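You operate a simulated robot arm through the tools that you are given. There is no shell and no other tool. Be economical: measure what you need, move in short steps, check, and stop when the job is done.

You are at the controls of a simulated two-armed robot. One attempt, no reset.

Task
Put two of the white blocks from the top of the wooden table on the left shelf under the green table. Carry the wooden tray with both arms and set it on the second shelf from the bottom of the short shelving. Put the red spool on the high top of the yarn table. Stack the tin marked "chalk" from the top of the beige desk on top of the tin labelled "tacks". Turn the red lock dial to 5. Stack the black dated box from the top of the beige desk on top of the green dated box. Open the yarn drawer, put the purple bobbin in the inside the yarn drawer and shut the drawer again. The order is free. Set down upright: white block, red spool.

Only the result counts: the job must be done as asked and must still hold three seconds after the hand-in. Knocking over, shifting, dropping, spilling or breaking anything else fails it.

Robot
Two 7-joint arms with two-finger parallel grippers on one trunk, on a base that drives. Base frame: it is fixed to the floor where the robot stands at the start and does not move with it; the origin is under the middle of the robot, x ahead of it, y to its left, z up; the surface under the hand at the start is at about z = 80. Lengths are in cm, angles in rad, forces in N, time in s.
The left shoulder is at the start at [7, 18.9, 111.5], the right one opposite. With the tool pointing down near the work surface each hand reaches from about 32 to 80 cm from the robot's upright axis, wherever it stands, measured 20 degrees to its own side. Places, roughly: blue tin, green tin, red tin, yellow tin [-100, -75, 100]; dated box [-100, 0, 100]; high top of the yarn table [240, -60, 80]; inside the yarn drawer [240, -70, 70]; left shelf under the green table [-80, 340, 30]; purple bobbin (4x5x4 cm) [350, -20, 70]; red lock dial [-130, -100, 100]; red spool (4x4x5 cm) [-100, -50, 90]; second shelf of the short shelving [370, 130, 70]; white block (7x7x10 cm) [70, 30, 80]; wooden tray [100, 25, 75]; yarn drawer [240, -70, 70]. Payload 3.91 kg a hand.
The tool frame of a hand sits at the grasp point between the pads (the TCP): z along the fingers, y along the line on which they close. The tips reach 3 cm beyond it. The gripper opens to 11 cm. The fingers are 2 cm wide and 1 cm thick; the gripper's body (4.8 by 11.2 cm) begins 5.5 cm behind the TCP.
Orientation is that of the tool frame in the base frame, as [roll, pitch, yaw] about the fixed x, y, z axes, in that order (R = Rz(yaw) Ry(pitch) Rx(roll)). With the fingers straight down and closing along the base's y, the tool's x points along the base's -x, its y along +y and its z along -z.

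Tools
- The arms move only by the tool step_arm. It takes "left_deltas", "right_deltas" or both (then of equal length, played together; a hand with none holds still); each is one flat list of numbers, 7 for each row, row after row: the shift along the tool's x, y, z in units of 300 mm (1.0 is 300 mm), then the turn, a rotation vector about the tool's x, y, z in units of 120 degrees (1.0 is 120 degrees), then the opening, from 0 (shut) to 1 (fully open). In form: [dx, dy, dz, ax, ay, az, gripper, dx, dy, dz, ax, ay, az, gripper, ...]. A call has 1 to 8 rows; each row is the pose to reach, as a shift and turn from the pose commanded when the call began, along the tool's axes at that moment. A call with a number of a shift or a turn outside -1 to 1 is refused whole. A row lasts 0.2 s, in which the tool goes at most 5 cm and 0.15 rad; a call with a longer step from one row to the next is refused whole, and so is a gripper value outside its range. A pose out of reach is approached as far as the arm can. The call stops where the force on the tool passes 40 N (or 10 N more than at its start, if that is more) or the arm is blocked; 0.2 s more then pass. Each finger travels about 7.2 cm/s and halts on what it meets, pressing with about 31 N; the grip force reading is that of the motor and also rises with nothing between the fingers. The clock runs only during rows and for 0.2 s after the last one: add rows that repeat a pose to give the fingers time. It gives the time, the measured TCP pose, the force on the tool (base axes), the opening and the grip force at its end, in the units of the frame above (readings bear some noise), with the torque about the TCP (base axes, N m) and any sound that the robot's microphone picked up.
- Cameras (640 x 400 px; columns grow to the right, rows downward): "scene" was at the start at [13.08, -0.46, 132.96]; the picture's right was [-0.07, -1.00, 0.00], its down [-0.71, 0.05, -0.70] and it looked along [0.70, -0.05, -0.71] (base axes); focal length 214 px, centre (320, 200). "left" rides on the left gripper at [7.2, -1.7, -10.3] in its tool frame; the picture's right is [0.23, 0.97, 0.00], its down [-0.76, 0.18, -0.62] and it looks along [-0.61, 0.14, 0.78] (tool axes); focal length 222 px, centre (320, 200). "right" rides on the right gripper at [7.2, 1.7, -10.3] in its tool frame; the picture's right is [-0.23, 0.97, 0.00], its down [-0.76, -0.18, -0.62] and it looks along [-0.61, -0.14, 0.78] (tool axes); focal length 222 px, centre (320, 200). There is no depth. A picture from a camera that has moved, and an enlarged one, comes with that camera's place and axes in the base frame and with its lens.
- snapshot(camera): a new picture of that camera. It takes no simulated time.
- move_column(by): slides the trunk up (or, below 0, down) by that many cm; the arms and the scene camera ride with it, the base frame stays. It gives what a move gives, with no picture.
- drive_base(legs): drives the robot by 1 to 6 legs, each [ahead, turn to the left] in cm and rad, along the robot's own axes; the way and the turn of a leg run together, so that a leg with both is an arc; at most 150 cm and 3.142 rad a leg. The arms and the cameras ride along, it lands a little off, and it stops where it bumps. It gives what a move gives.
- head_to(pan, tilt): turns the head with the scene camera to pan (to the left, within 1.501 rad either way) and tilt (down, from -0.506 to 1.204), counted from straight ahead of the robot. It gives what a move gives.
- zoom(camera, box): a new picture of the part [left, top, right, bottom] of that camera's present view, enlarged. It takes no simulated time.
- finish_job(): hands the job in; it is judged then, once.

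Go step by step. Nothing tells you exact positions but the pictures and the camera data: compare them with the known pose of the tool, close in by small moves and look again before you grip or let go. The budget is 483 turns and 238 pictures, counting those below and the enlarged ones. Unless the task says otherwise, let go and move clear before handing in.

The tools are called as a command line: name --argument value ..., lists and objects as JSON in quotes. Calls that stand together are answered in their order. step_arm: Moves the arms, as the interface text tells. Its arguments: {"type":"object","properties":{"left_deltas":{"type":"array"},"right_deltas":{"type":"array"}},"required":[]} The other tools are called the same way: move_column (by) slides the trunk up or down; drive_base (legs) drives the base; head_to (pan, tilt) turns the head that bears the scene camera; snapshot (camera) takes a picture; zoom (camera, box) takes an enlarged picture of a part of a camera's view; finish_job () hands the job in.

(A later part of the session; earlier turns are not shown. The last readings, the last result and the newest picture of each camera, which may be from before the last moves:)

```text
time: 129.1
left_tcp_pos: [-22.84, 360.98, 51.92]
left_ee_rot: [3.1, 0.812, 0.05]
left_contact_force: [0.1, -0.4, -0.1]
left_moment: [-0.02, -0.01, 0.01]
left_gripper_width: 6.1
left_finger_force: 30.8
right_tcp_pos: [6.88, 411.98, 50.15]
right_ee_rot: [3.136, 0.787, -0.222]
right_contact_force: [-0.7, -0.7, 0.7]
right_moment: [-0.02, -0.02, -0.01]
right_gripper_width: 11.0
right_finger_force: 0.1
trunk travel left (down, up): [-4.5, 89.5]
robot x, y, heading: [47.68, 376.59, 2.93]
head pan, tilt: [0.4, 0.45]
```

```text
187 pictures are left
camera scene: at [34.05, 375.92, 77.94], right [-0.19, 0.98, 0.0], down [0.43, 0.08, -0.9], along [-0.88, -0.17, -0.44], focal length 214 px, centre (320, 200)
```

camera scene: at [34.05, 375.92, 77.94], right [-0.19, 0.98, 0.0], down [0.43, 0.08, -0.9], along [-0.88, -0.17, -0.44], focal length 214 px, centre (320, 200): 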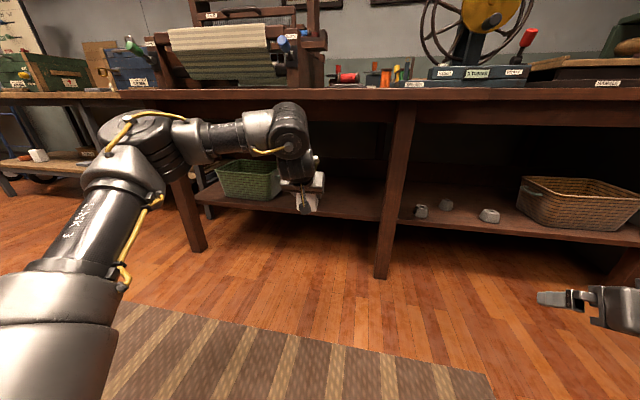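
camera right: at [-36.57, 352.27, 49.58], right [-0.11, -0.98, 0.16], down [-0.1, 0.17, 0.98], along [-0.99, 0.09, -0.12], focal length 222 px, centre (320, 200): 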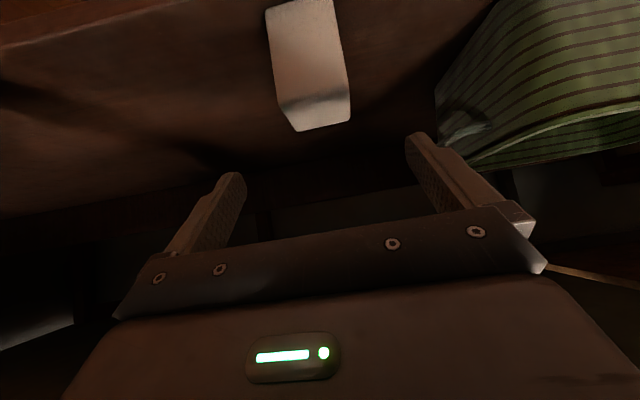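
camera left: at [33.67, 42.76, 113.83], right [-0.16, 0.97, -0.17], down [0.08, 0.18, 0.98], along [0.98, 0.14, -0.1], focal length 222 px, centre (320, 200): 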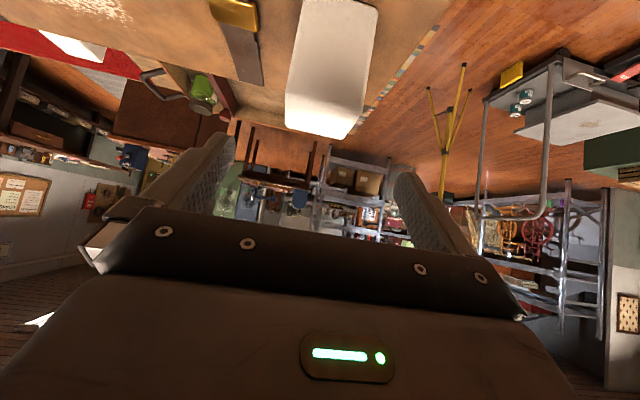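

I lower the hand by 8 cm so the block clears into the opening just above the shelf, then drive in.

move_column --by -4

step_arm --left_deltas '[0.048, 0, 0.046, 0, 0, 0, 0.35, 0.096, 0, 0.093, 0, 0, 0, 0.35]'

drive_base --legs '[[20, 0]]'

snapshot --camera "scene"

```text
time: 129.9
left_tcp_pos: [-22.98, 361.01, 47.96]
left_ee_rot: [3.1, 0.813, 0.051]
left_contact_force: [0.7, -0.5, -0.8]
left_moment: [0.01, 0.0, 0.01]
left_gripper_width: 6.12
left_finger_force: 30.9
right_tcp_pos: [6.94, 411.99, 46.28]
right_ee_rot: [3.138, 0.788, -0.224]
right_contact_force: [0.5, -0.3, 0.2]
right_moment: [-0.03, 0.0, -0.01]
right_gripper_width: 11.0
right_finger_force: 0.1
trunk travel left (down, up): [-0.5, 93.5]
robot x, y, heading: [48.25, 377.0, 2.931]
head pan, tilt: [0.4, 0.45]
```

```text
time: 130.5
left_tcp_pos: [-22.91, 361.01, 43.83]
left_ee_rot: [3.1, 0.812, 0.049]
left_contact_force: [0.5, -0.5, -1.1]
left_moment: [0.01, 0.03, 0.02]
left_gripper_width: 6.13
left_finger_force: 30.5
right_tcp_pos: [6.87, 411.96, 46.26]
right_ee_rot: [3.138, 0.787, -0.221]
right_contact_force: [-0.1, 0.1, -0.5]
right_moment: [0.0, 0.01, -0.01]
right_gripper_width: 11.02
right_finger_force: 0.1
trunk travel left (down, up): [-0.5, 93.5]
robot x, y, heading: [47.52, 376.57, 2.936]
head pan, tilt: [0.4, 0.45]
```

```text
time: 132.1
left_tcp_pos: [-42.45, 365.07, 43.87]
left_ee_rot: [3.1, 0.812, 0.052]
left_contact_force: [-0.5, -0.4, -0.2]
left_moment: [-0.03, 0.02, 0.01]
left_gripper_width: 6.13
left_finger_force: 30.6
right_tcp_pos: [-13.01, 415.95, 46.19]
right_ee_rot: [3.138, 0.785, -0.221]
right_contact_force: [-0.7, 0.3, -0.5]
right_moment: [0.0, 0.01, 0.02]
right_gripper_width: 11.01
right_finger_force: 0.1
trunk travel left (down, up): [-0.5, 93.5]
robot x, y, heading: [28.38, 381.03, 2.931]
head pan, tilt: [0.4, 0.45]
```

```text
186 pictures are left
camera scene: at [14.47, 380.08, 73.94], right [-0.19, 0.98, 0.0], down [0.43, 0.08, -0.9], along [-0.88, -0.17, -0.44], focal length 214 px, centre (320, 200)
```

scene: 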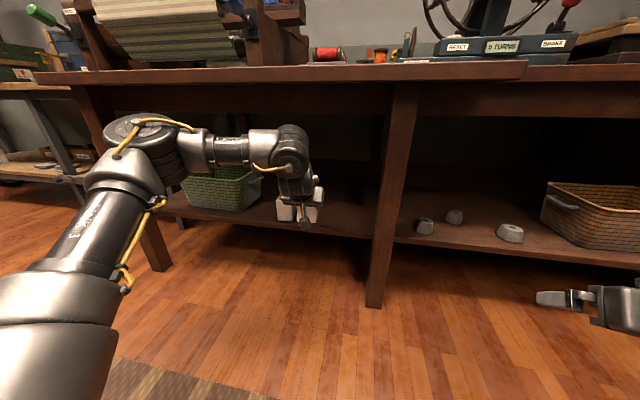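

Clear so far. I drive the last 14 cm in and check the left camera.

drive_base --legs '[[14, 0]]'

snapshot --camera "scene"

snapshot --camera "left"

```text
time: 133.4
left_tcp_pos: [-56.34, 367.95, 43.86]
left_ee_rot: [3.099, 0.81, 0.052]
left_contact_force: [0.3, 0.4, 0.3]
left_moment: [0.0, -0.01, 0.0]
left_gripper_width: 6.13
left_finger_force: 31.3
right_tcp_pos: [-26.62, 419.01, 46.29]
right_ee_rot: [3.139, 0.787, -0.219]
right_contact_force: [-0.7, -0.3, 0.8]
right_moment: [-0.03, -0.02, 0.02]
right_gripper_width: 10.99
right_finger_force: 0.1
trunk travel left (down, up): [-0.5, 93.5]
robot x, y, heading: [14.54, 384.03, 2.933]
head pan, tilt: [0.4, 0.45]
```

```text
185 pictures are left
camera scene: at [0.65, 383.02, 73.94], right [-0.19, 0.98, 0.0], down [0.43, 0.08, -0.9], along [-0.88, -0.17, -0.44], focal length 214 px, centre (320, 200)
```

scene: 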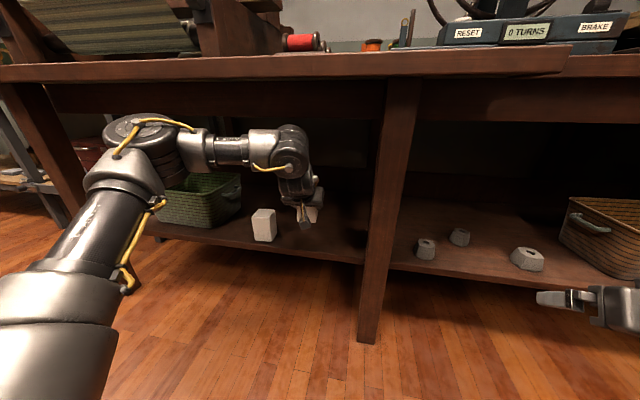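

```text
184 pictures are left
camera left: at [-44.01, 370.88, 45.65], right [0.24, -0.96, -0.14], down [-0.06, -0.15, 0.99], along [-0.97, -0.22, -0.09], focal length 222 px, centre (320, 200)
```

left: 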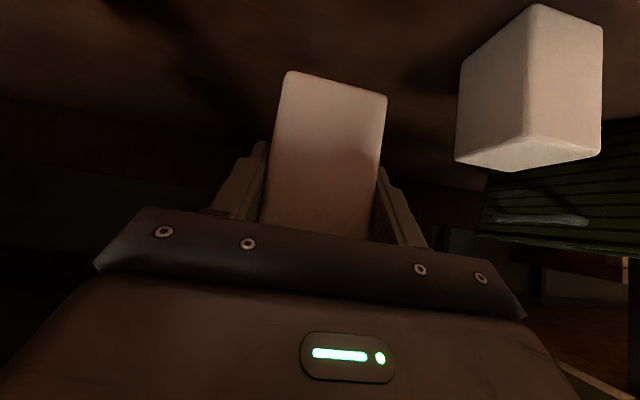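

C hangs clear beside A. I level its small roll and lower it onto the shelf.

step_arm --left_deltas '[0.031, 0, 0.03, 0.024, 0, 0, 0.35, 0.062, 0, 0.06, 0.024, 0, 0, 0.35, 0.075, 0, 0.073, 0.024, 0, 0, 0.35, 0.083, 0, 0.081, 0.024, 0, 0, 0.35]'

```text
time: 134.4
left_tcp_pos: [-56.44, 367.78, 40.4]
left_ee_rot: [-3.132, 0.811, 0.052]
left_contact_force: [1.1, 0.0, -0.4]
left_moment: [-0.02, 0.0, 0.0]
left_gripper_width: 6.13
left_finger_force: 30.8
right_tcp_pos: [-26.62, 419.1, 46.25]
right_ee_rot: [3.138, 0.788, -0.221]
right_contact_force: [0.9, -0.4, 0.2]
right_moment: [0.01, 0.0, -0.02]
right_gripper_width: 10.99
right_finger_force: 0.1
trunk travel left (down, up): [-0.5, 93.5]
robot x, y, heading: [14.88, 383.62, 2.934]
head pan, tilt: [0.4, 0.45]
```

step_arm --left_deltas '[0.006, 0, 0.006, 0, 0, 0, 0.35, 0.012, 0, 0.012, 0, 0, 0, 0.35, 0.018, 0, 0.018, 0, 0, 0, 0.35, 0.024, 0, 0.024, 0, 0, 0, 0.35]'

```text
time: 135.4
left_tcp_pos: [-56.27, 367.81, 39.26]
left_ee_rot: [-3.133, 0.811, 0.054]
left_contact_force: [-0.6, 0.1, -0.1]
left_moment: [0.02, -0.03, 0.01]
left_gripper_width: 6.14
left_finger_force: 31.0
right_tcp_pos: [-26.56, 418.99, 46.25]
right_ee_rot: [3.138, 0.788, -0.22]
right_contact_force: [-0.5, 0.0, -0.4]
right_moment: [0.0, 0.01, -0.05]
right_gripper_width: 11.01
right_finger_force: 0.0
trunk travel left (down, up): [-0.5, 93.5]
robot x, y, heading: [14.84, 383.86, 2.933]
head pan, tilt: [0.4, 0.45]
```

No contact yet; continue lowering in small steps.

step_arm --left_deltas '[0.006, 0, 0.006, 0, 0, 0, 0.35, 0.012, 0, 0.012, 0, 0, 0, 0.35, 0.018, 0, 0.018, 0, 0, 0, 0.35, 0.024, 0, 0.024, 0, 0, 0, 0.35]'

snapshot --camera "left"

```text
time: 136.4
left_tcp_pos: [-56.31, 367.82, 38.2]
left_ee_rot: [-3.134, 0.812, 0.052]
left_contact_force: [0.8, 0.1, 0.1]
left_moment: [-0.04, -0.01, 0.02]
left_gripper_width: 6.11
left_finger_force: 30.5
right_tcp_pos: [-26.65, 419.0, 46.35]
right_ee_rot: [3.138, 0.786, -0.222]
right_contact_force: [-0.9, -0.4, 0.0]
right_moment: [-0.03, -0.01, 0.02]
right_gripper_width: 11.02
right_finger_force: 0.0
trunk travel left (down, up): [-0.5, 93.5]
robot x, y, heading: [14.88, 383.9, 2.929]
head pan, tilt: [0.4, 0.45]
```

```text
183 pictures are left
camera left: at [-43.94, 370.26, 40.1], right [0.2, -0.96, -0.17], down [-0.06, -0.19, 0.98], along [-0.98, -0.19, -0.1], focal length 222 px, centre (320, 200)
```

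left: 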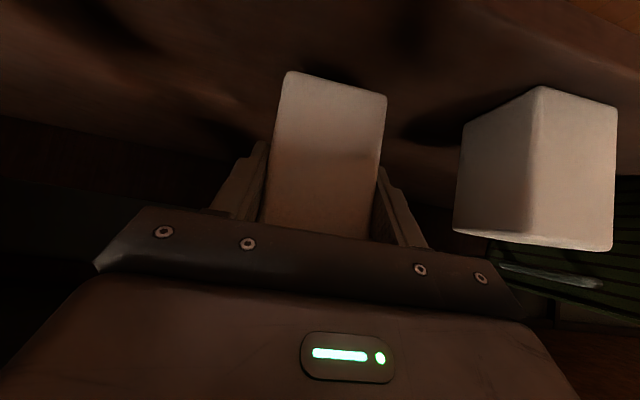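

Still no contact; a little lower.

step_arm --left_deltas '[0.008, 0, 0.008, 0, 0, 0, 0.35, 0.016, 0, 0.016, 0, 0, 0, 0.35, 0.024, 0, 0.024, 0, 0, 0, 0.35, 0.032, 0, 0.032, 0, 0, 0, 0.35, 0.04, 0, 0.04, 0, 0, 0, 0.35]'

```text
time: 137.6
left_tcp_pos: [-56.41, 367.83, 36.59]
left_ee_rot: [-3.132, 0.812, 0.054]
left_contact_force: [-0.4, -0.3, 0.6]
left_moment: [0.02, 0.0, -0.01]
left_gripper_width: 6.12
left_finger_force: 31.3
right_tcp_pos: [-26.62, 418.98, 46.26]
right_ee_rot: [3.138, 0.787, -0.221]
right_contact_force: [-0.5, 0.2, -1.2]
right_moment: [-0.04, -0.01, 0.03]
right_gripper_width: 11.0
right_finger_force: 0.0
trunk travel left (down, up): [-0.5, 93.5]
robot x, y, heading: [14.43, 383.84, 2.934]
head pan, tilt: [0.4, 0.45]
```

Contact is still missing; I check from both cameras.

snapshot --camera "left"

zoom --camera "scene" --box '[220, 140, 400, 270]'

```text
182 pictures are left
camera left: at [-43.96, 370.32, 38.51], right [0.2, -0.96, -0.17], down [-0.06, -0.19, 0.98], along [-0.98, -0.19, -0.1], focal length 222 px, centre (320, 200)
```

left: 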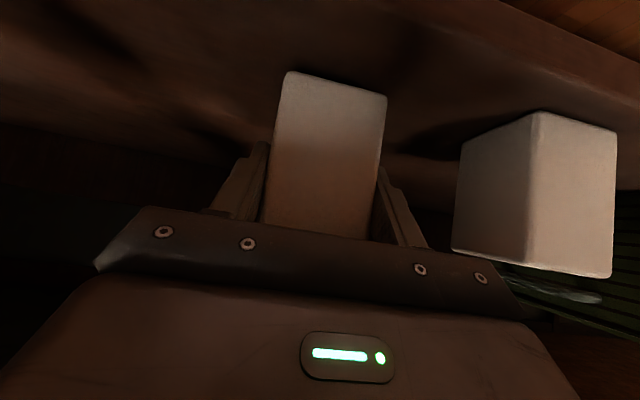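

```text
3.08 times, centred on (310, 205) of scene
camera zoom: at [0.65, 383.02, 73.94], right [-0.19, 0.98, 0.0], down [0.43, 0.08, -0.9], along [-0.88, -0.17, -0.44], focal length 660 px, centre (351, 185)
```

zoom: 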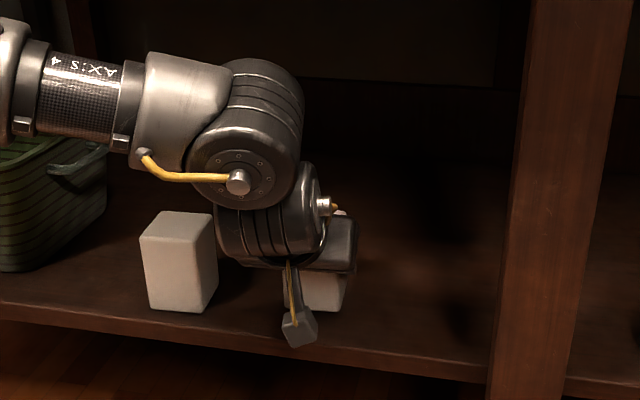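

From pixel geometry the shelf is at z≈29.7 and C's bottom at ≈31.7, so 2 cm remain. I lower in small steps.

step_arm --left_deltas '[0.008, 0, 0.008, 0, 0, 0, 0.35, 0.016, 0, 0.016, 0, 0, 0, 0.35, 0.024, 0, 0.024, 0, 0, 0, 0.35, 0.032, 0, 0.032, 0, 0, 0, 0.35, 0.038, 0, 0.038, 0, 0, 0, 0.35, 0.044, 0, 0.044, 0, 0, 0, 0.35]'

snapshot --camera "left"

```text
time: 139.2
left_tcp_pos: [-56.68, 367.97, 35.63]
left_ee_rot: [-3.125, 0.829, 0.06]
left_contact_force: [1.6, 0.0, 18.0]
left_moment: [-0.32, -0.27, -0.03]
left_gripper_width: 6.12
left_finger_force: 31.1
right_tcp_pos: [-26.44, 418.95, 46.31]
right_ee_rot: [3.136, 0.789, -0.219]
right_contact_force: [-0.2, -0.7, 0.5]
right_moment: [0.0, -0.01, -0.02]
right_gripper_width: 11.0
right_finger_force: 0.1
trunk travel left (down, up): [-0.5, 93.5]
robot x, y, heading: [14.32, 383.36, 2.934]
head pan, tilt: [0.4, 0.45]
stopped in row 6 (left hand): the force on the tool passed its limit at 40 N (the readings are from after the stop); the commanded pose is now the measured one
```

```text
180 pictures are left
camera left: at [-44.32, 370.39, 37.28], right [0.2, -0.96, -0.18], down [-0.05, -0.19, 0.98], along [-0.98, -0.19, -0.08], focal length 222 px, centre (320, 200)
```

left: 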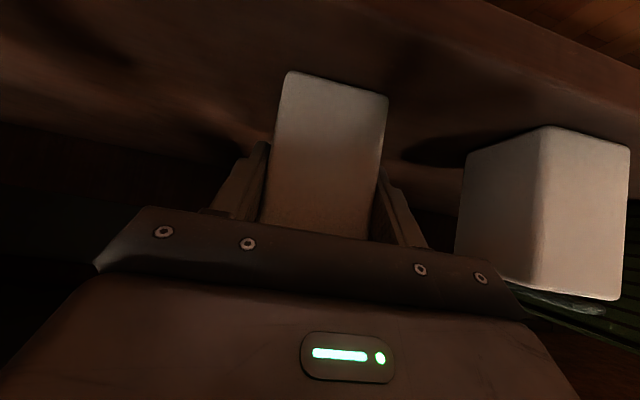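

Contact is made. I release C and withdraw back-and-up.

step_arm --left_deltas '[0, 0, 0, 0, 0, 0, 0.6, 0, 0, 0, 0, 0, 0, 0.85, 0, 0, 0, 0, 0, 0, 1, 0, 0, 0, 0, 0, 0, 1, 0, 0, -0.1, 0, 0, 0, 1, 0, 0, -0.22, 0, 0, 0, 1, 0, 0, -0.34, 0, 0, 0, 1]'

snapshot --camera "left"

```text
time: 140.8
left_tcp_pos: [-53.51, 366.41, 42.41]
left_ee_rot: [-3.128, 0.82, 0.055]
left_contact_force: [-0.4, -0.2, 0.2]
left_moment: [0.02, 0.01, -0.02]
left_gripper_width: 11.01
left_finger_force: 0.1
left hand out of reach, approached as far as the arm can: row 5, 6, 7
right_tcp_pos: [-26.66, 418.97, 46.24]
right_ee_rot: [3.137, 0.788, -0.22]
right_contact_force: [0.6, 0.2, 0.1]
right_moment: [-0.04, 0.01, 0.01]
right_gripper_width: 11.02
right_finger_force: 0.1
trunk travel left (down, up): [-0.5, 93.5]
robot x, y, heading: [14.52, 383.79, 2.932]
head pan, tilt: [0.4, 0.45]
```

```text
179 pictures are left
camera left: at [-41.01, 368.9, 44.01], right [0.2, -0.96, -0.18], down [-0.06, -0.19, 0.98], along [-0.98, -0.18, -0.09], focal length 222 px, centre (320, 200)
```

left: 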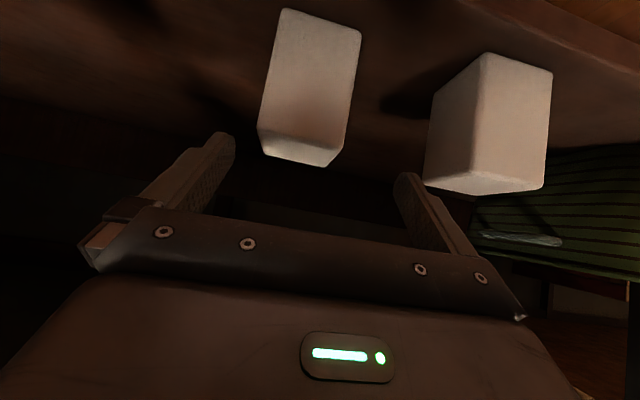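

Both blocks stand on the left shelf. I back out and take a confirming look.

drive_base --legs '[[-45, 0]]'

snapshot --camera "scene"

```text
time: 143.5
left_tcp_pos: [-10.57, 357.23, 42.16]
left_ee_rot: [-3.128, 0.82, 0.057]
left_contact_force: [-0.3, -0.4, 0.1]
left_moment: [0.04, -0.01, 0.04]
left_gripper_width: 11.01
left_finger_force: 0.1
right_tcp_pos: [16.14, 409.77, 46.25]
right_ee_rot: [3.138, 0.786, -0.218]
right_contact_force: [-0.6, 0.5, 0.3]
right_moment: [-0.02, 0.02, 0.01]
right_gripper_width: 10.99
right_finger_force: 0.1
trunk travel left (down, up): [-0.5, 93.5]
robot x, y, heading: [57.58, 374.65, 2.938]
head pan, tilt: [0.4, 0.45]
```

```text
178 pictures are left
camera scene: at [43.57, 373.92, 73.94], right [-0.19, 0.98, 0.0], down [0.43, 0.08, -0.9], along [-0.88, -0.17, -0.44], focal length 214 px, centre (320, 200)
```

scene: 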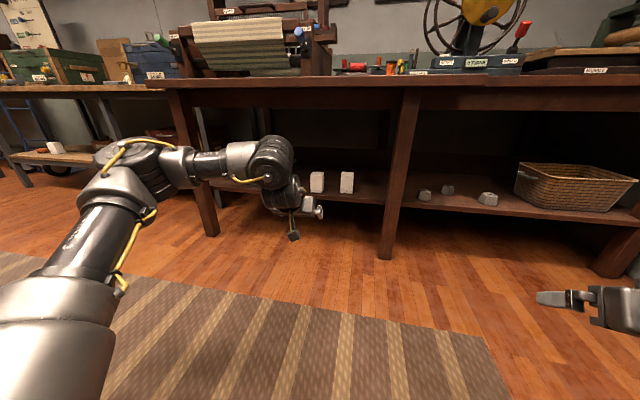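

Both white blocks stand upright on the shelf: first job done. I raise the trunk and go on toward the beige desk.

move_column --by 40

move_column --by 35

step_arm --left_deltas '[0.06, 0.03, -0.06, 0, 0.05, 0, 1, 0.12, 0.06, -0.12, 0, 0.11, 0, 1, 0.18, 0.09, -0.18, 0, 0.17, 0, 1, 0.24, 0.12, -0.24, 0, 0.23, 0, 1, 0.3, 0.15, -0.3, 0, 0.29, 0, 1, 0.36, 0.18, -0.36, 0, 0.34, 0, 1, 0.4, 0.2, -0.4, 0, 0.39, 0, 1]' --right_deltas '[0, 0, 0, 0, 0.05, 0, 1, 0, 0, 0, 0, 0.11, 0, 1, 0, 0, 0, 0, 0.17, 0, 1, 0, 0, 0, 0, 0.23, 0, 1, 0, 0, 0, 0, 0.29, 0, 1, 0, 0, 0, 0, 0.34, 0, 1, 0, 0, 0, 0, 0.375, 0, 1]'

```text
time: 147.3
left_tcp_pos: [-10.49, 357.22, 82.26]
left_ee_rot: [-3.129, 0.821, 0.057]
left_contact_force: [0.2, -0.2, 0.1]
left_moment: [-0.02, 0.0, 0.04]
left_gripper_width: 11.0
left_finger_force: 0.0
right_tcp_pos: [16.12, 409.76, 86.25]
right_ee_rot: [3.138, 0.788, -0.216]
right_contact_force: [-0.3, 0.2, -0.3]
right_moment: [0.0, 0.02, 0.02]
right_gripper_width: 10.98
right_finger_force: 0.0
trunk travel left (down, up): [-40.5, 53.5]
robot x, y, heading: [57.4, 375.0, 2.935]
head pan, tilt: [0.4, 0.45]
```

```text
time: 150.7
left_tcp_pos: [-10.47, 357.29, 117.03]
left_ee_rot: [-3.127, 0.82, 0.057]
left_contact_force: [0.4, -0.1, -0.3]
left_moment: [0.01, -0.01, 0.0]
left_gripper_width: 11.0
left_finger_force: 0.1
right_tcp_pos: [16.14, 409.74, 121.37]
right_ee_rot: [3.139, 0.788, -0.216]
right_contact_force: [-0.6, -0.1, -0.1]
right_moment: [0.0, 0.01, 0.0]
right_gripper_width: 11.02
right_finger_force: 0.1
trunk travel left (down, up): [-75.5, 18.5]
robot x, y, heading: [57.56, 374.79, 2.939]
head pan, tilt: [0.4, 0.45]
```

```text
time: 152.3
left_tcp_pos: [6.93, 351.75, 116.67]
left_ee_rot: [-3.128, 0.003, 0.045]
left_contact_force: [0.2, 0.0, 0.4]
left_moment: [0.03, -0.01, -0.02]
left_gripper_width: 10.99
left_finger_force: 0.1
left hand out of reach, approached as far as the arm can: row 1, 2, 3, 4, 5, 6
right_tcp_pos: [19.49, 401.68, 119.53]
right_ee_rot: [3.141, 0.005, -0.222]
right_contact_force: [0.3, -0.6, 0.6]
right_moment: [-0.01, 0.02, -0.03]
right_gripper_width: 11.03
right_finger_force: 0.0
right hand out of reach, approached as far as the arm can: row 2, 3, 4, 5, 6, 7
trunk travel left (down, up): [-75.5, 18.5]
robot x, y, heading: [57.72, 374.88, 2.932]
head pan, tilt: [0.4, 0.45]
```

Arms are neutral. I drive back along the corridor toward the desk area behind the start position.

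drive_base --legs '[[0, 1.36], [137, 0], [0, 0.415], [150, 0], [40, 0]]'

head_to --pan -0.6 --tilt 0.4

snapshot --camera "scene"

```text
time: 173.0
left_tcp_pos: [34.16, 13.05, 116.68]
left_ee_rot: [-3.13, 0.004, 1.837]
left_contact_force: [-0.1, -0.1, -0.4]
left_moment: [0.01, -0.02, 0.0]
left_gripper_width: 11.0
left_finger_force: 0.1
right_tcp_pos: [-17.21, 14.53, 119.41]
right_ee_rot: [3.139, 0.005, 1.568]
right_contact_force: [0.7, 0.4, -0.5]
right_moment: [-0.05, -0.01, 0.01]
right_gripper_width: 11.01
right_finger_force: 0.1
trunk travel left (down, up): [-75.5, 18.5]
robot x, y, heading: [0.9, 57.2, -1.56]
head pan, tilt: [0.4, 0.45]
```

```text
time: 174.2
left_tcp_pos: [34.14, 12.84, 116.68]
left_ee_rot: [-3.131, 0.004, 1.836]
left_contact_force: [-1.6, 1.0, -0.3]
left_moment: [0.02, 0.01, 0.0]
left_gripper_width: 11.0
left_finger_force: 0.0
right_tcp_pos: [-17.27, 14.35, 119.35]
right_ee_rot: [3.139, 0.004, 1.567]
right_contact_force: [0.2, 0.0, -0.8]
right_moment: [0.0, -0.05, 0.01]
right_gripper_width: 11.01
right_finger_force: 0.0
trunk travel left (down, up): [-75.5, 18.5]
robot x, y, heading: [1.06, 57.03, -1.557]
head pan, tilt: [-0.6, 0.4]
```

```text
177 pictures are left
camera scene: at [-3.99, 44.63, 149.4], right [-0.83, 0.55, 0.0], down [0.22, 0.32, -0.92], along [-0.51, -0.77, -0.39], focal length 214 px, centre (320, 200)
```

scene: 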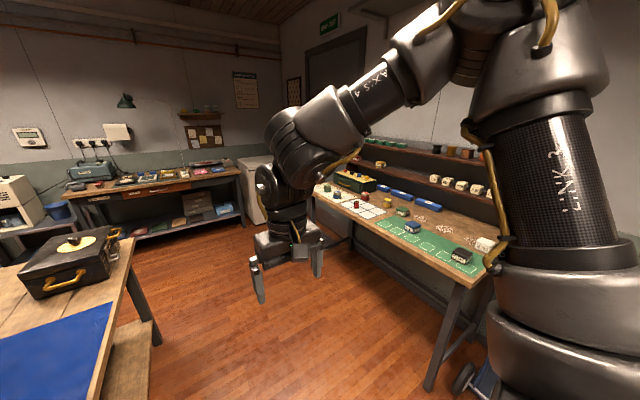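

The beige desk with green mat and boxes is ahead right. I drive on to y≈-30 and turn to face it.

drive_base --legs '[[88, 0], [0, -1.57]]'

head_to --pan 0.0 --tilt 0.55

snapshot --camera "scene"

```text
time: 182.7
left_tcp_pos: [-43.08, -63.16, 116.67]
left_ee_rot: [-3.13, 0.003, 0.259]
left_contact_force: [0.4, -0.5, -0.5]
left_moment: [-0.01, 0.0, -0.03]
left_gripper_width: 11.0
left_finger_force: 0.1
right_tcp_pos: [-41.45, -11.48, 119.33]
right_ee_rot: [3.14, 0.005, -0.009]
right_contact_force: [0.8, -0.4, -0.5]
right_moment: [0.0, -0.02, -0.02]
right_gripper_width: 11.0
right_finger_force: 0.0
trunk travel left (down, up): [-75.5, 18.5]
robot x, y, heading: [1.73, -30.1, -3.134]
head pan, tilt: [-0.6, 0.4]
```

```text
time: 183.7
left_tcp_pos: [-43.18, -62.94, 116.74]
left_ee_rot: [-3.131, 0.004, 0.259]
left_contact_force: [-0.9, 0.4, -0.8]
left_moment: [-0.02, 0.0, 0.04]
left_gripper_width: 11.02
left_finger_force: 0.0
right_tcp_pos: [-41.41, -11.47, 119.32]
right_ee_rot: [3.14, 0.004, -0.008]
right_contact_force: [0.1, -1.3, 0.0]
right_moment: [0.02, -0.01, 0.02]
right_gripper_width: 10.98
right_finger_force: 0.0
trunk travel left (down, up): [-75.5, 18.5]
robot x, y, heading: [1.88, -30.36, -3.132]
head pan, tilt: [0.0, 0.55]
```

```text
176 pictures are left
camera scene: at [-12.45, -30.32, 148.04], right [-0.01, 1.0, 0.0], down [0.52, 0.0, -0.85], along [-0.85, -0.01, -0.52], focal length 214 px, centre (320, 200)
```

scene: 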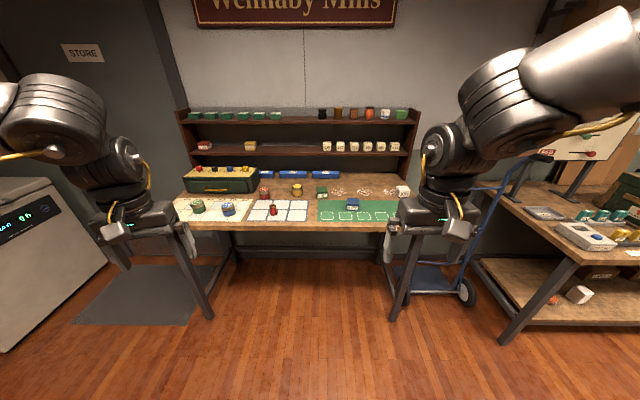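

I zoom in on the desk items.

zoom --camera "scene" --box '[170, 90, 310, 230]'

zoom --camera "scene" --box '[290, 90, 430, 230]'

```text
2.86 times, centred on (240, 160) of scene
camera zoom: at [-12.45, -30.32, 148.04], right [-0.01, 1.0, 0.0], down [0.52, 0.0, -0.85], along [-0.85, -0.01, -0.52], focal length 613 px, centre (549, 314)
```

zoom: 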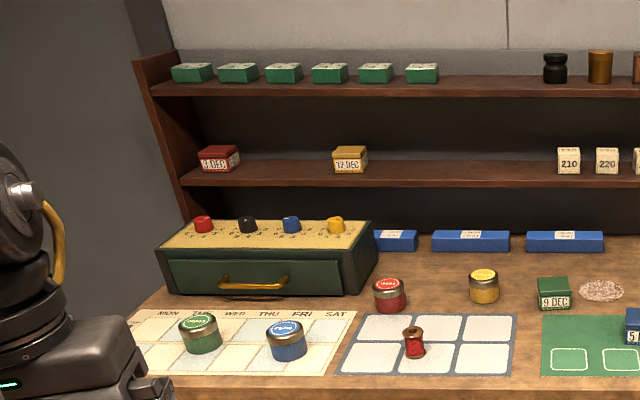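

```text
2.86 times, centred on (360, 160) of scene
camera zoom: at [-12.45, -30.32, 148.04], right [-0.01, 1.0, 0.0], down [0.52, 0.0, -0.85], along [-0.85, -0.01, -0.52], focal length 613 px, centre (206, 314)
```

zoom: 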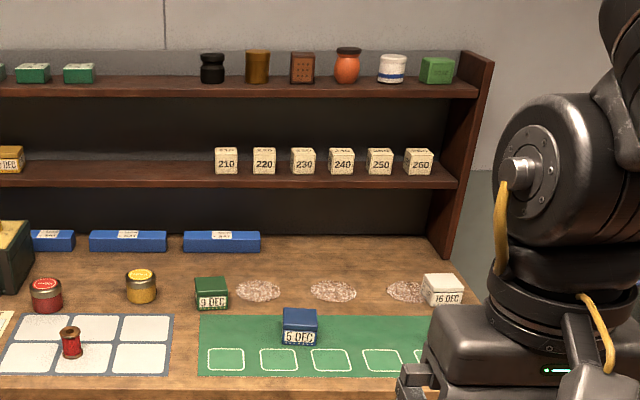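

The desk's front edge is about x=-89; items at x≈-97…-115. I drive 40 cm closer and look from above, also with the right hand's camera for the black box.

drive_base --legs '[[40, 0]]'

head_to --pan 0.0 --tilt 0.8

snapshot --camera "scene"

snapshot --camera "right"

snapshot --camera "left"

```text
time: 186.2
left_tcp_pos: [-83.44, -63.05, 116.79]
left_ee_rot: [-3.131, 0.003, 0.258]
left_contact_force: [0.3, -0.4, 0.3]
left_moment: [-0.01, 0.0, -0.02]
left_gripper_width: 11.0
left_finger_force: 0.1
right_tcp_pos: [-81.48, -11.4, 119.43]
right_ee_rot: [3.141, 0.006, -0.013]
right_contact_force: [0.6, -0.3, -0.4]
right_moment: [-0.01, 0.04, 0.0]
right_gripper_width: 11.0
right_finger_force: 0.0
trunk travel left (down, up): [-75.5, 18.5]
robot x, y, heading: [-38.58, -30.21, -3.137]
head pan, tilt: [0.0, 0.55]
```

```text
time: 186.9
left_tcp_pos: [-83.66, -63.06, 116.64]
left_ee_rot: [-3.13, 0.004, 0.257]
left_contact_force: [-0.1, -0.4, 0.4]
left_moment: [0.02, 0.01, 0.01]
left_gripper_width: 10.97
left_finger_force: 0.0
right_tcp_pos: [-81.68, -11.6, 119.38]
right_ee_rot: [3.141, 0.004, -0.013]
right_contact_force: [0.1, 0.2, 1.0]
right_moment: [0.01, 0.0, -0.06]
right_gripper_width: 11.01
right_finger_force: 0.0
trunk travel left (down, up): [-75.5, 18.5]
robot x, y, heading: [-38.93, -30.91, -3.137]
head pan, tilt: [0.0, 0.799]
```

```text
173 pictures are left
camera scene: at [-51.89, -30.45, 145.9], right [0.0, 1.0, 0.0], down [0.72, 0.0, -0.7], along [-0.7, 0.0, -0.72], focal length 214 px, centre (320, 200)
```

scene: 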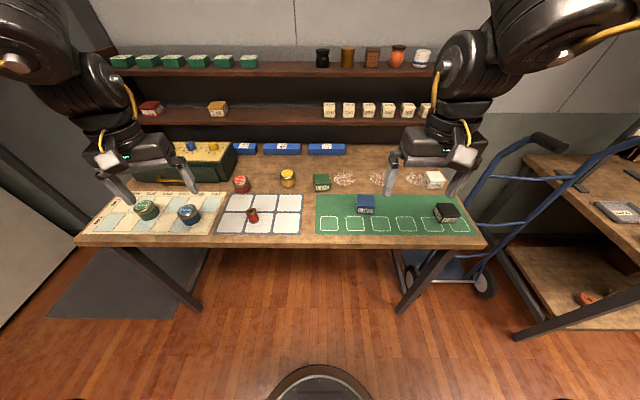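

```text
172 pictures are left
camera right: at [-74.31, -13.38, 129.64], right [-0.24, -0.97, 0.0], down [-0.76, 0.19, 0.63], along [-0.61, 0.15, -0.78], focal length 222 px, centre (320, 200)
```

right: 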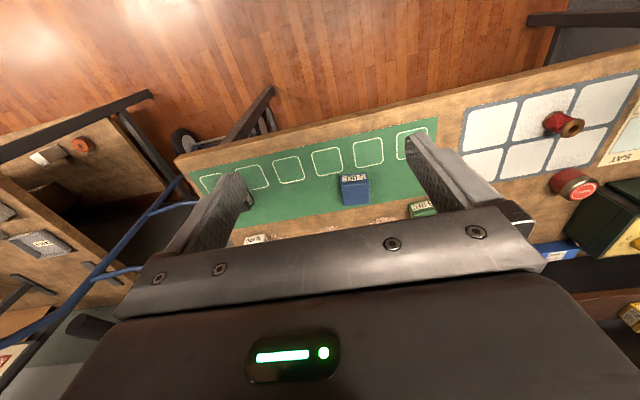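

```text
171 pictures are left
camera left: at [-76.97, -59.46, 126.93], right [0.47, -0.88, -0.01], down [-0.69, -0.37, 0.62], along [-0.56, -0.28, -0.78], focal length 222 px, centre (320, 200)
```

left: 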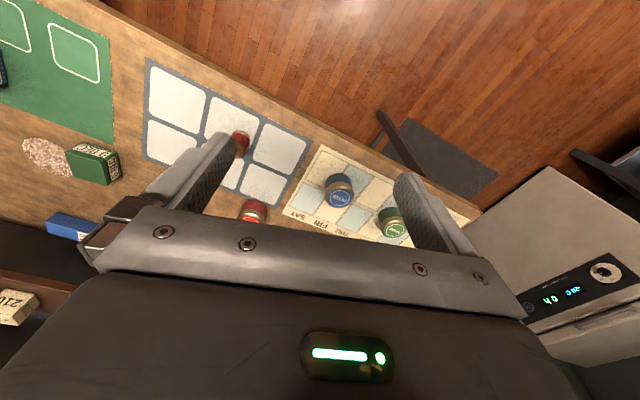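

I zoom on the tin lids and the boxes for labels and positions.

zoom --camera "scene" --box '[120, 135, 310, 255]'

zoom --camera "scene" --box '[300, 150, 480, 260]'

zoom --camera "left" --box '[220, 120, 420, 245]'

```text
3.33 times, centred on (215, 195) of scene
camera zoom: at [-51.89, -30.45, 145.9], right [0.0, 1.0, 0.0], down [0.72, 0.0, -0.7], along [-0.7, 0.0, -0.72], focal length 715 px, centre (670, 217)
```

zoom: 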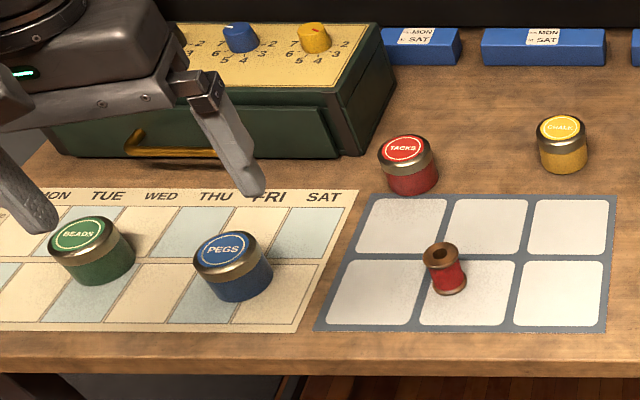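

```text
3.56 times, centred on (390, 205) of scene
camera zoom: at [-51.89, -30.45, 145.9], right [0.0, 1.0, 0.0], down [0.72, 0.0, -0.7], along [-0.7, 0.0, -0.72], focal length 763 px, centre (71, 182)
```

zoom: 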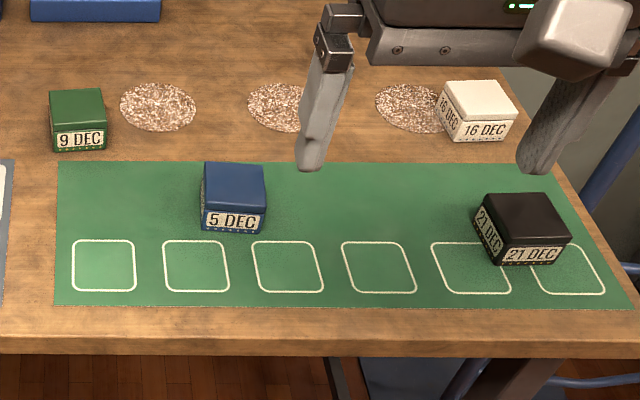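

```text
3.20 times, centred on (320, 182) of left
camera zoom: at [-76.97, -59.46, 126.93], right [0.47, -0.88, -0.01], down [-0.69, -0.37, 0.62], along [-0.56, -0.28, -0.78], focal length 711 px, centre (320, 256)
```

zoom: 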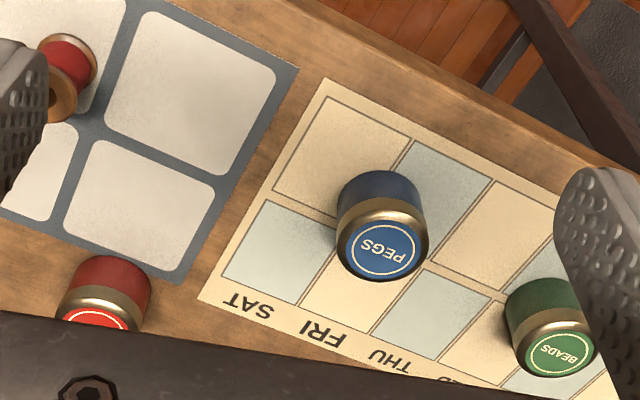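

CHALK is the yellow tin (≈-120,-43.6), TACKS the red tin (≈-117,-62). The black box is at (≈-101.8,14.3) and the green 9 DEC box at (≈-118,-29.6), with the desk top at z≈86. I move 11 cm closer.

drive_base --legs '[[11, 0]]'

step_arm --right_deltas '[0.03, -0.12, 0, 0, 0, 0, 1, 0.06, -0.25, 0, 0, 0, 0, 1, 0.09, -0.4, 0, 0, 0, 0, 1, 0.12, -0.55, 0, 0, 0, 0, 1, 0.15, -0.7, 0, 0, 0, 0, 1, 0.18, -0.85, 0, 0, 0, 0, 1]'

snapshot --camera "right"

```text
time: 188.1
left_tcp_pos: [-94.22, -63.22, 116.75]
left_ee_rot: [-3.133, 0.005, 0.257]
left_contact_force: [-0.1, 0.8, 0.2]
left_moment: [0.01, 0.04, -0.01]
left_gripper_width: 10.98
left_finger_force: 0.1
right_tcp_pos: [-92.19, -11.64, 119.53]
right_ee_rot: [3.139, 0.006, -0.012]
right_contact_force: [-0.5, 0.1, 0.8]
right_moment: [-0.01, 0.02, 0.01]
right_gripper_width: 11.01
right_finger_force: 0.1
trunk travel left (down, up): [-75.5, 18.5]
robot x, y, heading: [-49.46, -30.78, -3.135]
head pan, tilt: [0.0, 0.799]
```

```text
time: 189.5
left_tcp_pos: [-94.64, -62.77, 116.64]
left_ee_rot: [-3.134, 0.001, 0.255]
left_contact_force: [0.6, 0.0, -0.1]
left_moment: [0.0, -0.03, 0.01]
left_gripper_width: 10.99
left_finger_force: 0.0
right_tcp_pos: [-83.54, -2.5, 116.92]
right_ee_rot: [3.134, 0.004, -0.015]
right_contact_force: [-0.2, 0.4, 0.5]
right_moment: [-0.02, -0.02, -0.05]
right_gripper_width: 10.96
right_finger_force: 0.1
right hand out of reach, approached as far as the arm can: row 1, 2, 3, 4, 5, 6
trunk travel left (down, up): [-75.5, 18.5]
robot x, y, heading: [-49.8, -30.12, -3.137]
head pan, tilt: [0.0, 0.799]
```

```text
167 pictures are left
camera right: at [-76.17, -4.32, 127.26], right [-0.24, -0.97, 0.01], down [-0.76, 0.19, 0.63], along [-0.61, 0.15, -0.78], focal length 222 px, centre (320, 200)
```

right: 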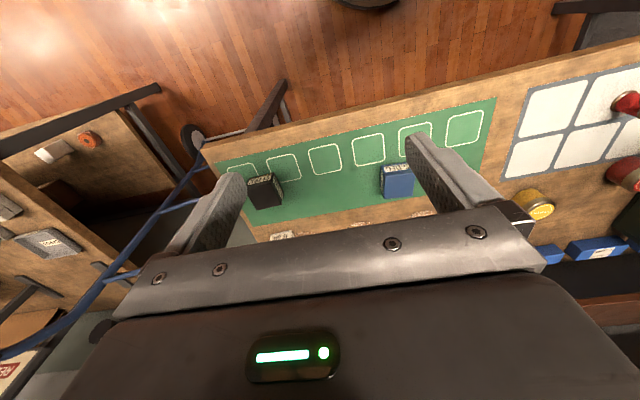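

The right arm's lateral range is narrow, so I turn the base right to bring the black box in front of it.

drive_base --legs '[[0, -0.45]]'

snapshot --camera "right"

```text
time: 191.2
left_tcp_pos: [-104.32, -40.16, 116.62]
left_ee_rot: [-3.13, 0.004, -0.193]
left_contact_force: [-1.0, 0.5, -0.2]
left_moment: [0.01, 0.0, 0.03]
left_gripper_width: 10.99
left_finger_force: 0.1
right_tcp_pos: [-68.14, 9.12, 117.07]
right_ee_rot: [3.138, 0.007, -0.466]
right_contact_force: [-0.3, -0.2, -0.3]
right_moment: [-0.06, 0.01, 0.02]
right_gripper_width: 10.99
right_finger_force: 0.1
trunk travel left (down, up): [-75.5, 18.5]
robot x, y, heading: [-49.72, -30.46, 2.695]
head pan, tilt: [0.0, 0.799]
```

```text
166 pictures are left
camera right: at [-62.15, 4.22, 127.42], right [-0.64, -0.77, 0.01], down [-0.6, 0.5, 0.63], along [-0.49, 0.4, -0.78], focal length 222 px, centre (320, 200)
```

right: 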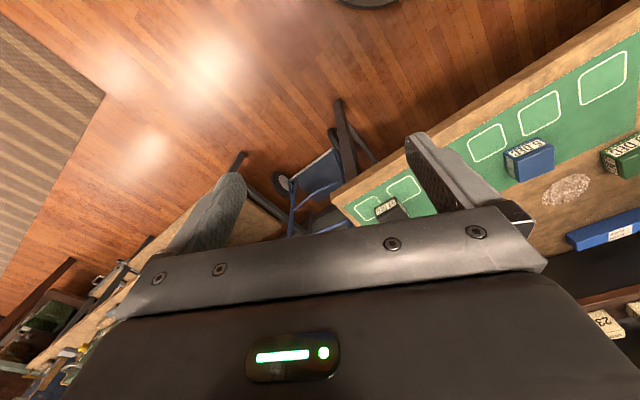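

I move the right hand toward the black box, turning its yaw square to the desk.

step_arm --right_deltas '[-0.139, 0.045, 0.055, 0, 0, -0.037, 1, -0.278, 0.09, 0.111, 0, 0, -0.074, 1, -0.416, 0.135, 0.167, 0, 0, -0.111, 1, -0.555, 0.18, 0.222, 0, 0, -0.148, 1, -0.694, 0.225, 0.278, 0, 0, -0.185, 1, -0.833, 0.27, 0.333, 0, 0, -0.2225, 1]'

snapshot --camera "right"

```text
time: 192.6
left_tcp_pos: [-104.22, -40.32, 116.71]
left_ee_rot: [-3.133, 0.002, -0.193]
left_contact_force: [0.3, 0.1, 0.5]
left_moment: [0.03, 0.04, -0.02]
left_gripper_width: 10.97
left_finger_force: 0.1
right_tcp_pos: [-75.54, -2.58, 106.93]
right_ee_rot: [-3.139, 0.015, -0.039]
right_contact_force: [-0.6, 0.7, 0.3]
right_moment: [0.02, 0.0, 0.0]
right_gripper_width: 11.01
right_finger_force: 0.1
right hand out of reach, approached as far as the arm can: row 1, 2, 3, 4, 5, 6
trunk travel left (down, up): [-75.5, 18.5]
robot x, y, heading: [-49.79, -30.43, 2.693]
head pan, tilt: [0.0, 0.799]
```

```text
165 pictures are left
camera right: at [-68.15, -4.72, 117.22], right [-0.26, -0.96, 0.0], down [-0.74, 0.2, 0.64], along [-0.61, 0.17, -0.77], focal length 222 px, centre (320, 200)
```

right: 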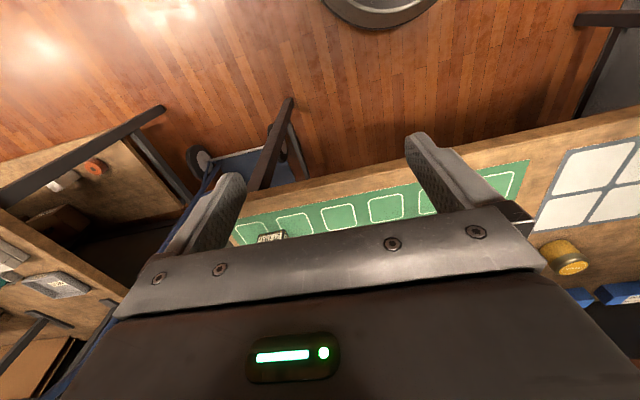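

The right arm got stuck close in. I look at its posture.

head_to --pan -0.5 --tilt 0.3

snapshot --camera "scene"

```text
time: 193.6
left_tcp_pos: [-104.34, -40.26, 116.71]
left_ee_rot: [-3.133, 0.004, -0.194]
left_contact_force: [-0.4, -0.4, 0.0]
left_moment: [-0.01, -0.03, 0.03]
left_gripper_width: 10.98
left_finger_force: 0.2
right_tcp_pos: [-75.67, -2.53, 107.15]
right_ee_rot: [-3.137, 0.014, -0.041]
right_contact_force: [0.2, 0.2, 0.7]
right_moment: [-0.01, 0.02, 0.02]
right_gripper_width: 11.0
right_finger_force: 0.1
trunk travel left (down, up): [-75.5, 18.5]
robot x, y, heading: [-49.6, -30.1, 2.695]
head pan, tilt: [-0.499, 0.3]
```

```text
164 pictures are left
camera scene: at [-59.61, -20.72, 150.33], right [0.81, 0.59, 0.0], down [0.17, -0.24, -0.95], along [-0.56, 0.77, -0.3], focal length 214 px, centre (320, 200)
```

scene: 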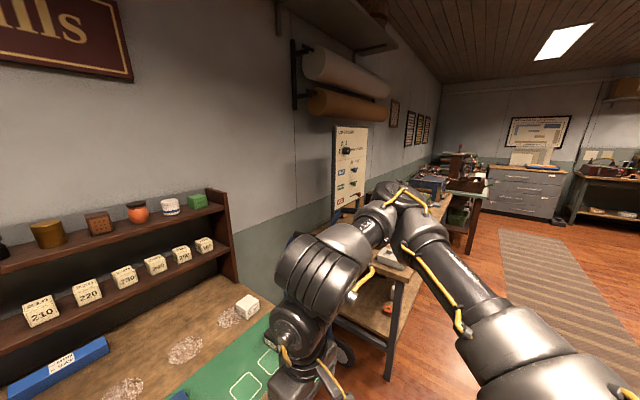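

Both arms evidently prefer targets slightly to their left. I turn the base further right so the black box lies nearly dead ahead and bring the right hand back to a free zone.

drive_base --legs '[[0, -0.19]]'

step_arm --right_deltas '[0, 0.1, -0.05, 0, 0, 0, 1, -0.05, 0.22, -0.1, 0, 0, 0, 1, -0.15, 0.32, -0.1, 0, 0, 0, 1, -0.28, 0.38, -0.1, 0, 0, 0, 1, -0.4, 0.42, -0.1, 0, 0, 0, 1, -0.5, 0.45, -0.1, 0, 0, 0, 1]'

```text
time: 194.7
left_tcp_pos: [-105.04, -29.49, 116.67]
left_ee_rot: [-3.132, 0.004, -0.389]
left_contact_force: [0.3, -0.2, 0.2]
left_moment: [-0.01, -0.01, -0.03]
left_gripper_width: 10.99
left_finger_force: 0.0
right_tcp_pos: [-69.76, 2.0, 107.01]
right_ee_rot: [-3.139, 0.014, -0.235]
right_contact_force: [-0.1, -0.1, -0.5]
right_moment: [-0.01, 0.01, 0.0]
right_gripper_width: 11.03
right_finger_force: 0.0
trunk travel left (down, up): [-75.5, 18.5]
robot x, y, heading: [-49.42, -30.5, 2.507]
head pan, tilt: [-0.499, 0.3]
```

```text
time: 196.1
left_tcp_pos: [-105.32, -29.23, 116.56]
left_ee_rot: [-3.134, -0.001, -0.392]
left_contact_force: [-0.7, 0.6, -0.4]
left_moment: [-0.01, -0.05, 0.0]
left_gripper_width: 11.0
left_finger_force: 0.1
right_tcp_pos: [-87.6, -7.32, 110.04]
right_ee_rot: [-3.14, 0.012, -0.235]
right_contact_force: [0.2, -0.3, 0.2]
right_moment: [-0.02, -0.01, 0.02]
right_gripper_width: 11.01
right_finger_force: 0.0
trunk travel left (down, up): [-75.5, 18.5]
robot x, y, heading: [-49.9, -30.26, 2.494]
head pan, tilt: [-0.499, 0.3]
```

Good, free again. Now to the hover over the black box.

step_arm --right_deltas '[-0.105, -0.098, 0.055, 0, 0, -0.019, 1, -0.209, -0.197, 0.11, 0, 0, -0.037, 1, -0.314, -0.295, 0.165, 0, 0, -0.056, 1, -0.419, -0.393, 0.22, 0, 0, -0.075, 1, -0.523, -0.492, 0.275, 0, 0, -0.093, 1, -0.628, -0.59, 0.33, 0, 0, -0.112, 1]'

snapshot --camera "right"

```text
time: 197.7
left_tcp_pos: [-105.05, -29.51, 116.69]
left_ee_rot: [-3.132, 0.004, -0.39]
left_contact_force: [0.3, 0.5, -0.1]
left_moment: [0.0, 0.0, 0.03]
left_gripper_width: 11.03
left_finger_force: 0.0
right_tcp_pos: [-89.84, -4.82, 110.02]
right_ee_rot: [3.059, 0.038, -0.199]
right_contact_force: [0.1, -0.4, -0.7]
right_moment: [0.01, -0.04, -0.03]
right_gripper_width: 11.03
right_finger_force: 0.0
right hand out of reach, approached as far as the arm can: row 1, 2, 3, 4, 5, 6
trunk travel left (down, up): [-75.5, 18.5]
robot x, y, heading: [-49.31, -30.18, 2.497]
head pan, tilt: [-0.499, 0.3]
stopped in row 6 (right hand): the arm was blocked; the commanded pose is now the measured one
```

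```text
163 pictures are left
camera right: at [-82.54, -7.24, 120.23], right [-0.41, -0.91, 0.09], down [-0.68, 0.37, 0.64], along [-0.61, 0.2, -0.77], focal length 222 px, centre (320, 200)
```

right: 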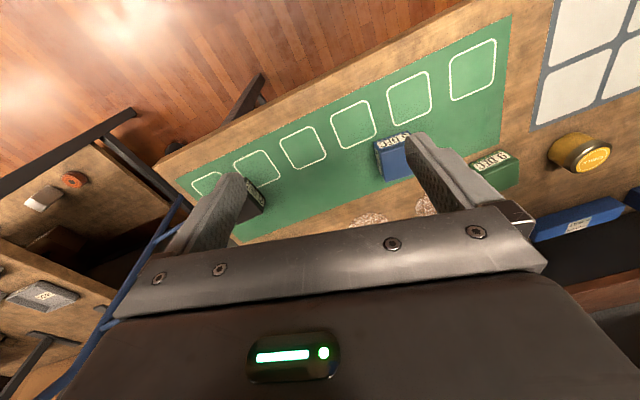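

The arm reports being blocked. I look at both arms' layout.

head_to --pan 0.0 --tilt 0.45

snapshot --camera "scene"

head_to --pan -1.1 --tilt 0.3

snapshot --camera "scene"

```text
time: 198.6
left_tcp_pos: [-105.11, -29.5, 116.61]
left_ee_rot: [-3.13, 0.004, -0.388]
left_contact_force: [0.4, 0.7, -0.4]
left_moment: [0.03, -0.03, -0.01]
left_gripper_width: 10.98
left_finger_force: 0.1
right_tcp_pos: [-89.97, -4.9, 110.06]
right_ee_rot: [3.062, 0.039, -0.199]
right_contact_force: [-1.0, -1.1, -0.1]
right_moment: [-0.01, 0.04, 0.01]
right_gripper_width: 11.02
right_finger_force: 0.1
trunk travel left (down, up): [-75.5, 18.5]
robot x, y, heading: [-49.6, -30.43, 2.503]
head pan, tilt: [0.0, 0.45]
```

```text
162 pictures are left
camera scene: at [-61.0, -21.96, 148.94], right [0.6, 0.8, 0.0], down [0.35, -0.26, -0.9], along [-0.72, 0.54, -0.43], focal length 214 px, centre (320, 200)
```

scene: 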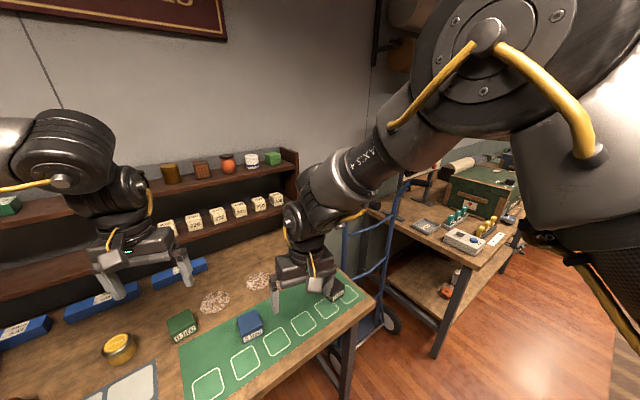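

```text
time: 200.0
left_tcp_pos: [-105.08, -29.5, 116.68]
left_ee_rot: [-3.131, 0.004, -0.388]
left_contact_force: [-0.3, 0.0, -0.2]
left_moment: [0.01, 0.0, 0.0]
left_gripper_width: 11.0
left_finger_force: 0.1
right_tcp_pos: [-89.98, -4.87, 110.07]
right_ee_rot: [3.063, 0.038, -0.2]
right_contact_force: [0.1, 0.3, -0.4]
right_moment: [0.03, -0.01, 0.0]
right_gripper_width: 10.99
right_finger_force: 0.0
trunk travel left (down, up): [-75.5, 18.5]
robot x, y, heading: [-49.82, -30.37, 2.501]
head pan, tilt: [-1.1, 0.3]
```

```text
161 pictures are left
camera scene: at [-52.07, -18.25, 150.33], right [0.99, -0.17, 0.0], down [-0.05, -0.29, -0.96], along [0.16, 0.94, -0.3], focal length 214 px, centre (320, 200)
```

scene: 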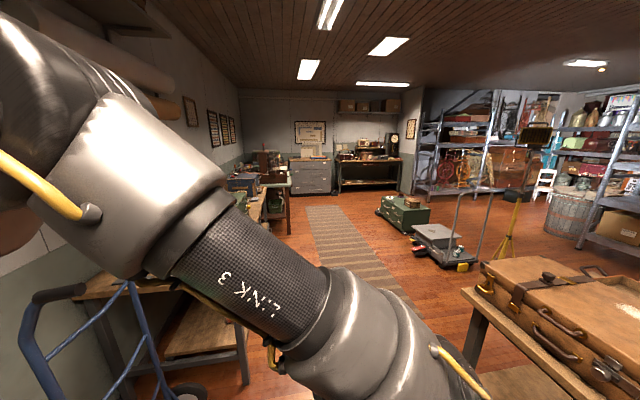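

The right elbow is riding up beside the head and jams; the left arm works well for targets about 35° to its left. I'll turn in place and use the left arm for the desk items, first the black box.

drive_base --legs '[[0, -0.68]]'

snapshot --camera "left"

```text
time: 202.2
left_tcp_pos: [-92.77, 4.67, 116.72]
left_ee_rot: [-3.131, 0.003, -1.056]
left_contact_force: [-0.3, 0.0, 1.3]
left_moment: [-0.03, 0.0, 0.01]
left_gripper_width: 11.0
left_finger_force: 0.1
right_tcp_pos: [-65.61, 14.63, 110.2]
right_ee_rot: [3.061, 0.041, -0.864]
right_contact_force: [0.8, -0.8, 0.4]
right_moment: [-0.03, 0.0, 0.01]
right_gripper_width: 10.99
right_finger_force: 0.0
trunk travel left (down, up): [-75.5, 18.5]
robot x, y, heading: [-49.95, -30.87, 1.832]
head pan, tilt: [-1.1, 0.3]
```

```text
160 pictures are left
camera left: at [-87.74, -0.73, 126.96], right [-0.74, -0.68, -0.01], down [-0.53, 0.57, 0.62], along [-0.42, 0.47, -0.78], focal length 222 px, centre (320, 200)
```

left: 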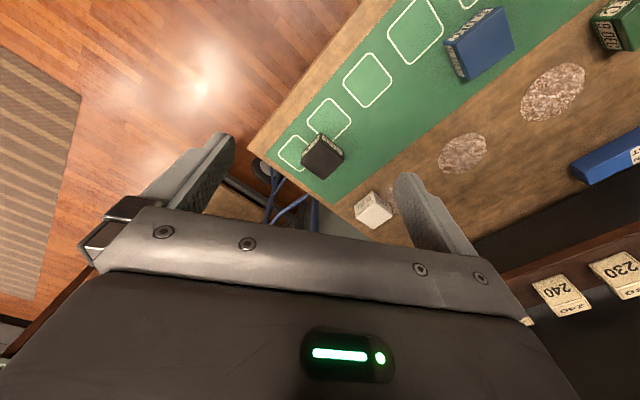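

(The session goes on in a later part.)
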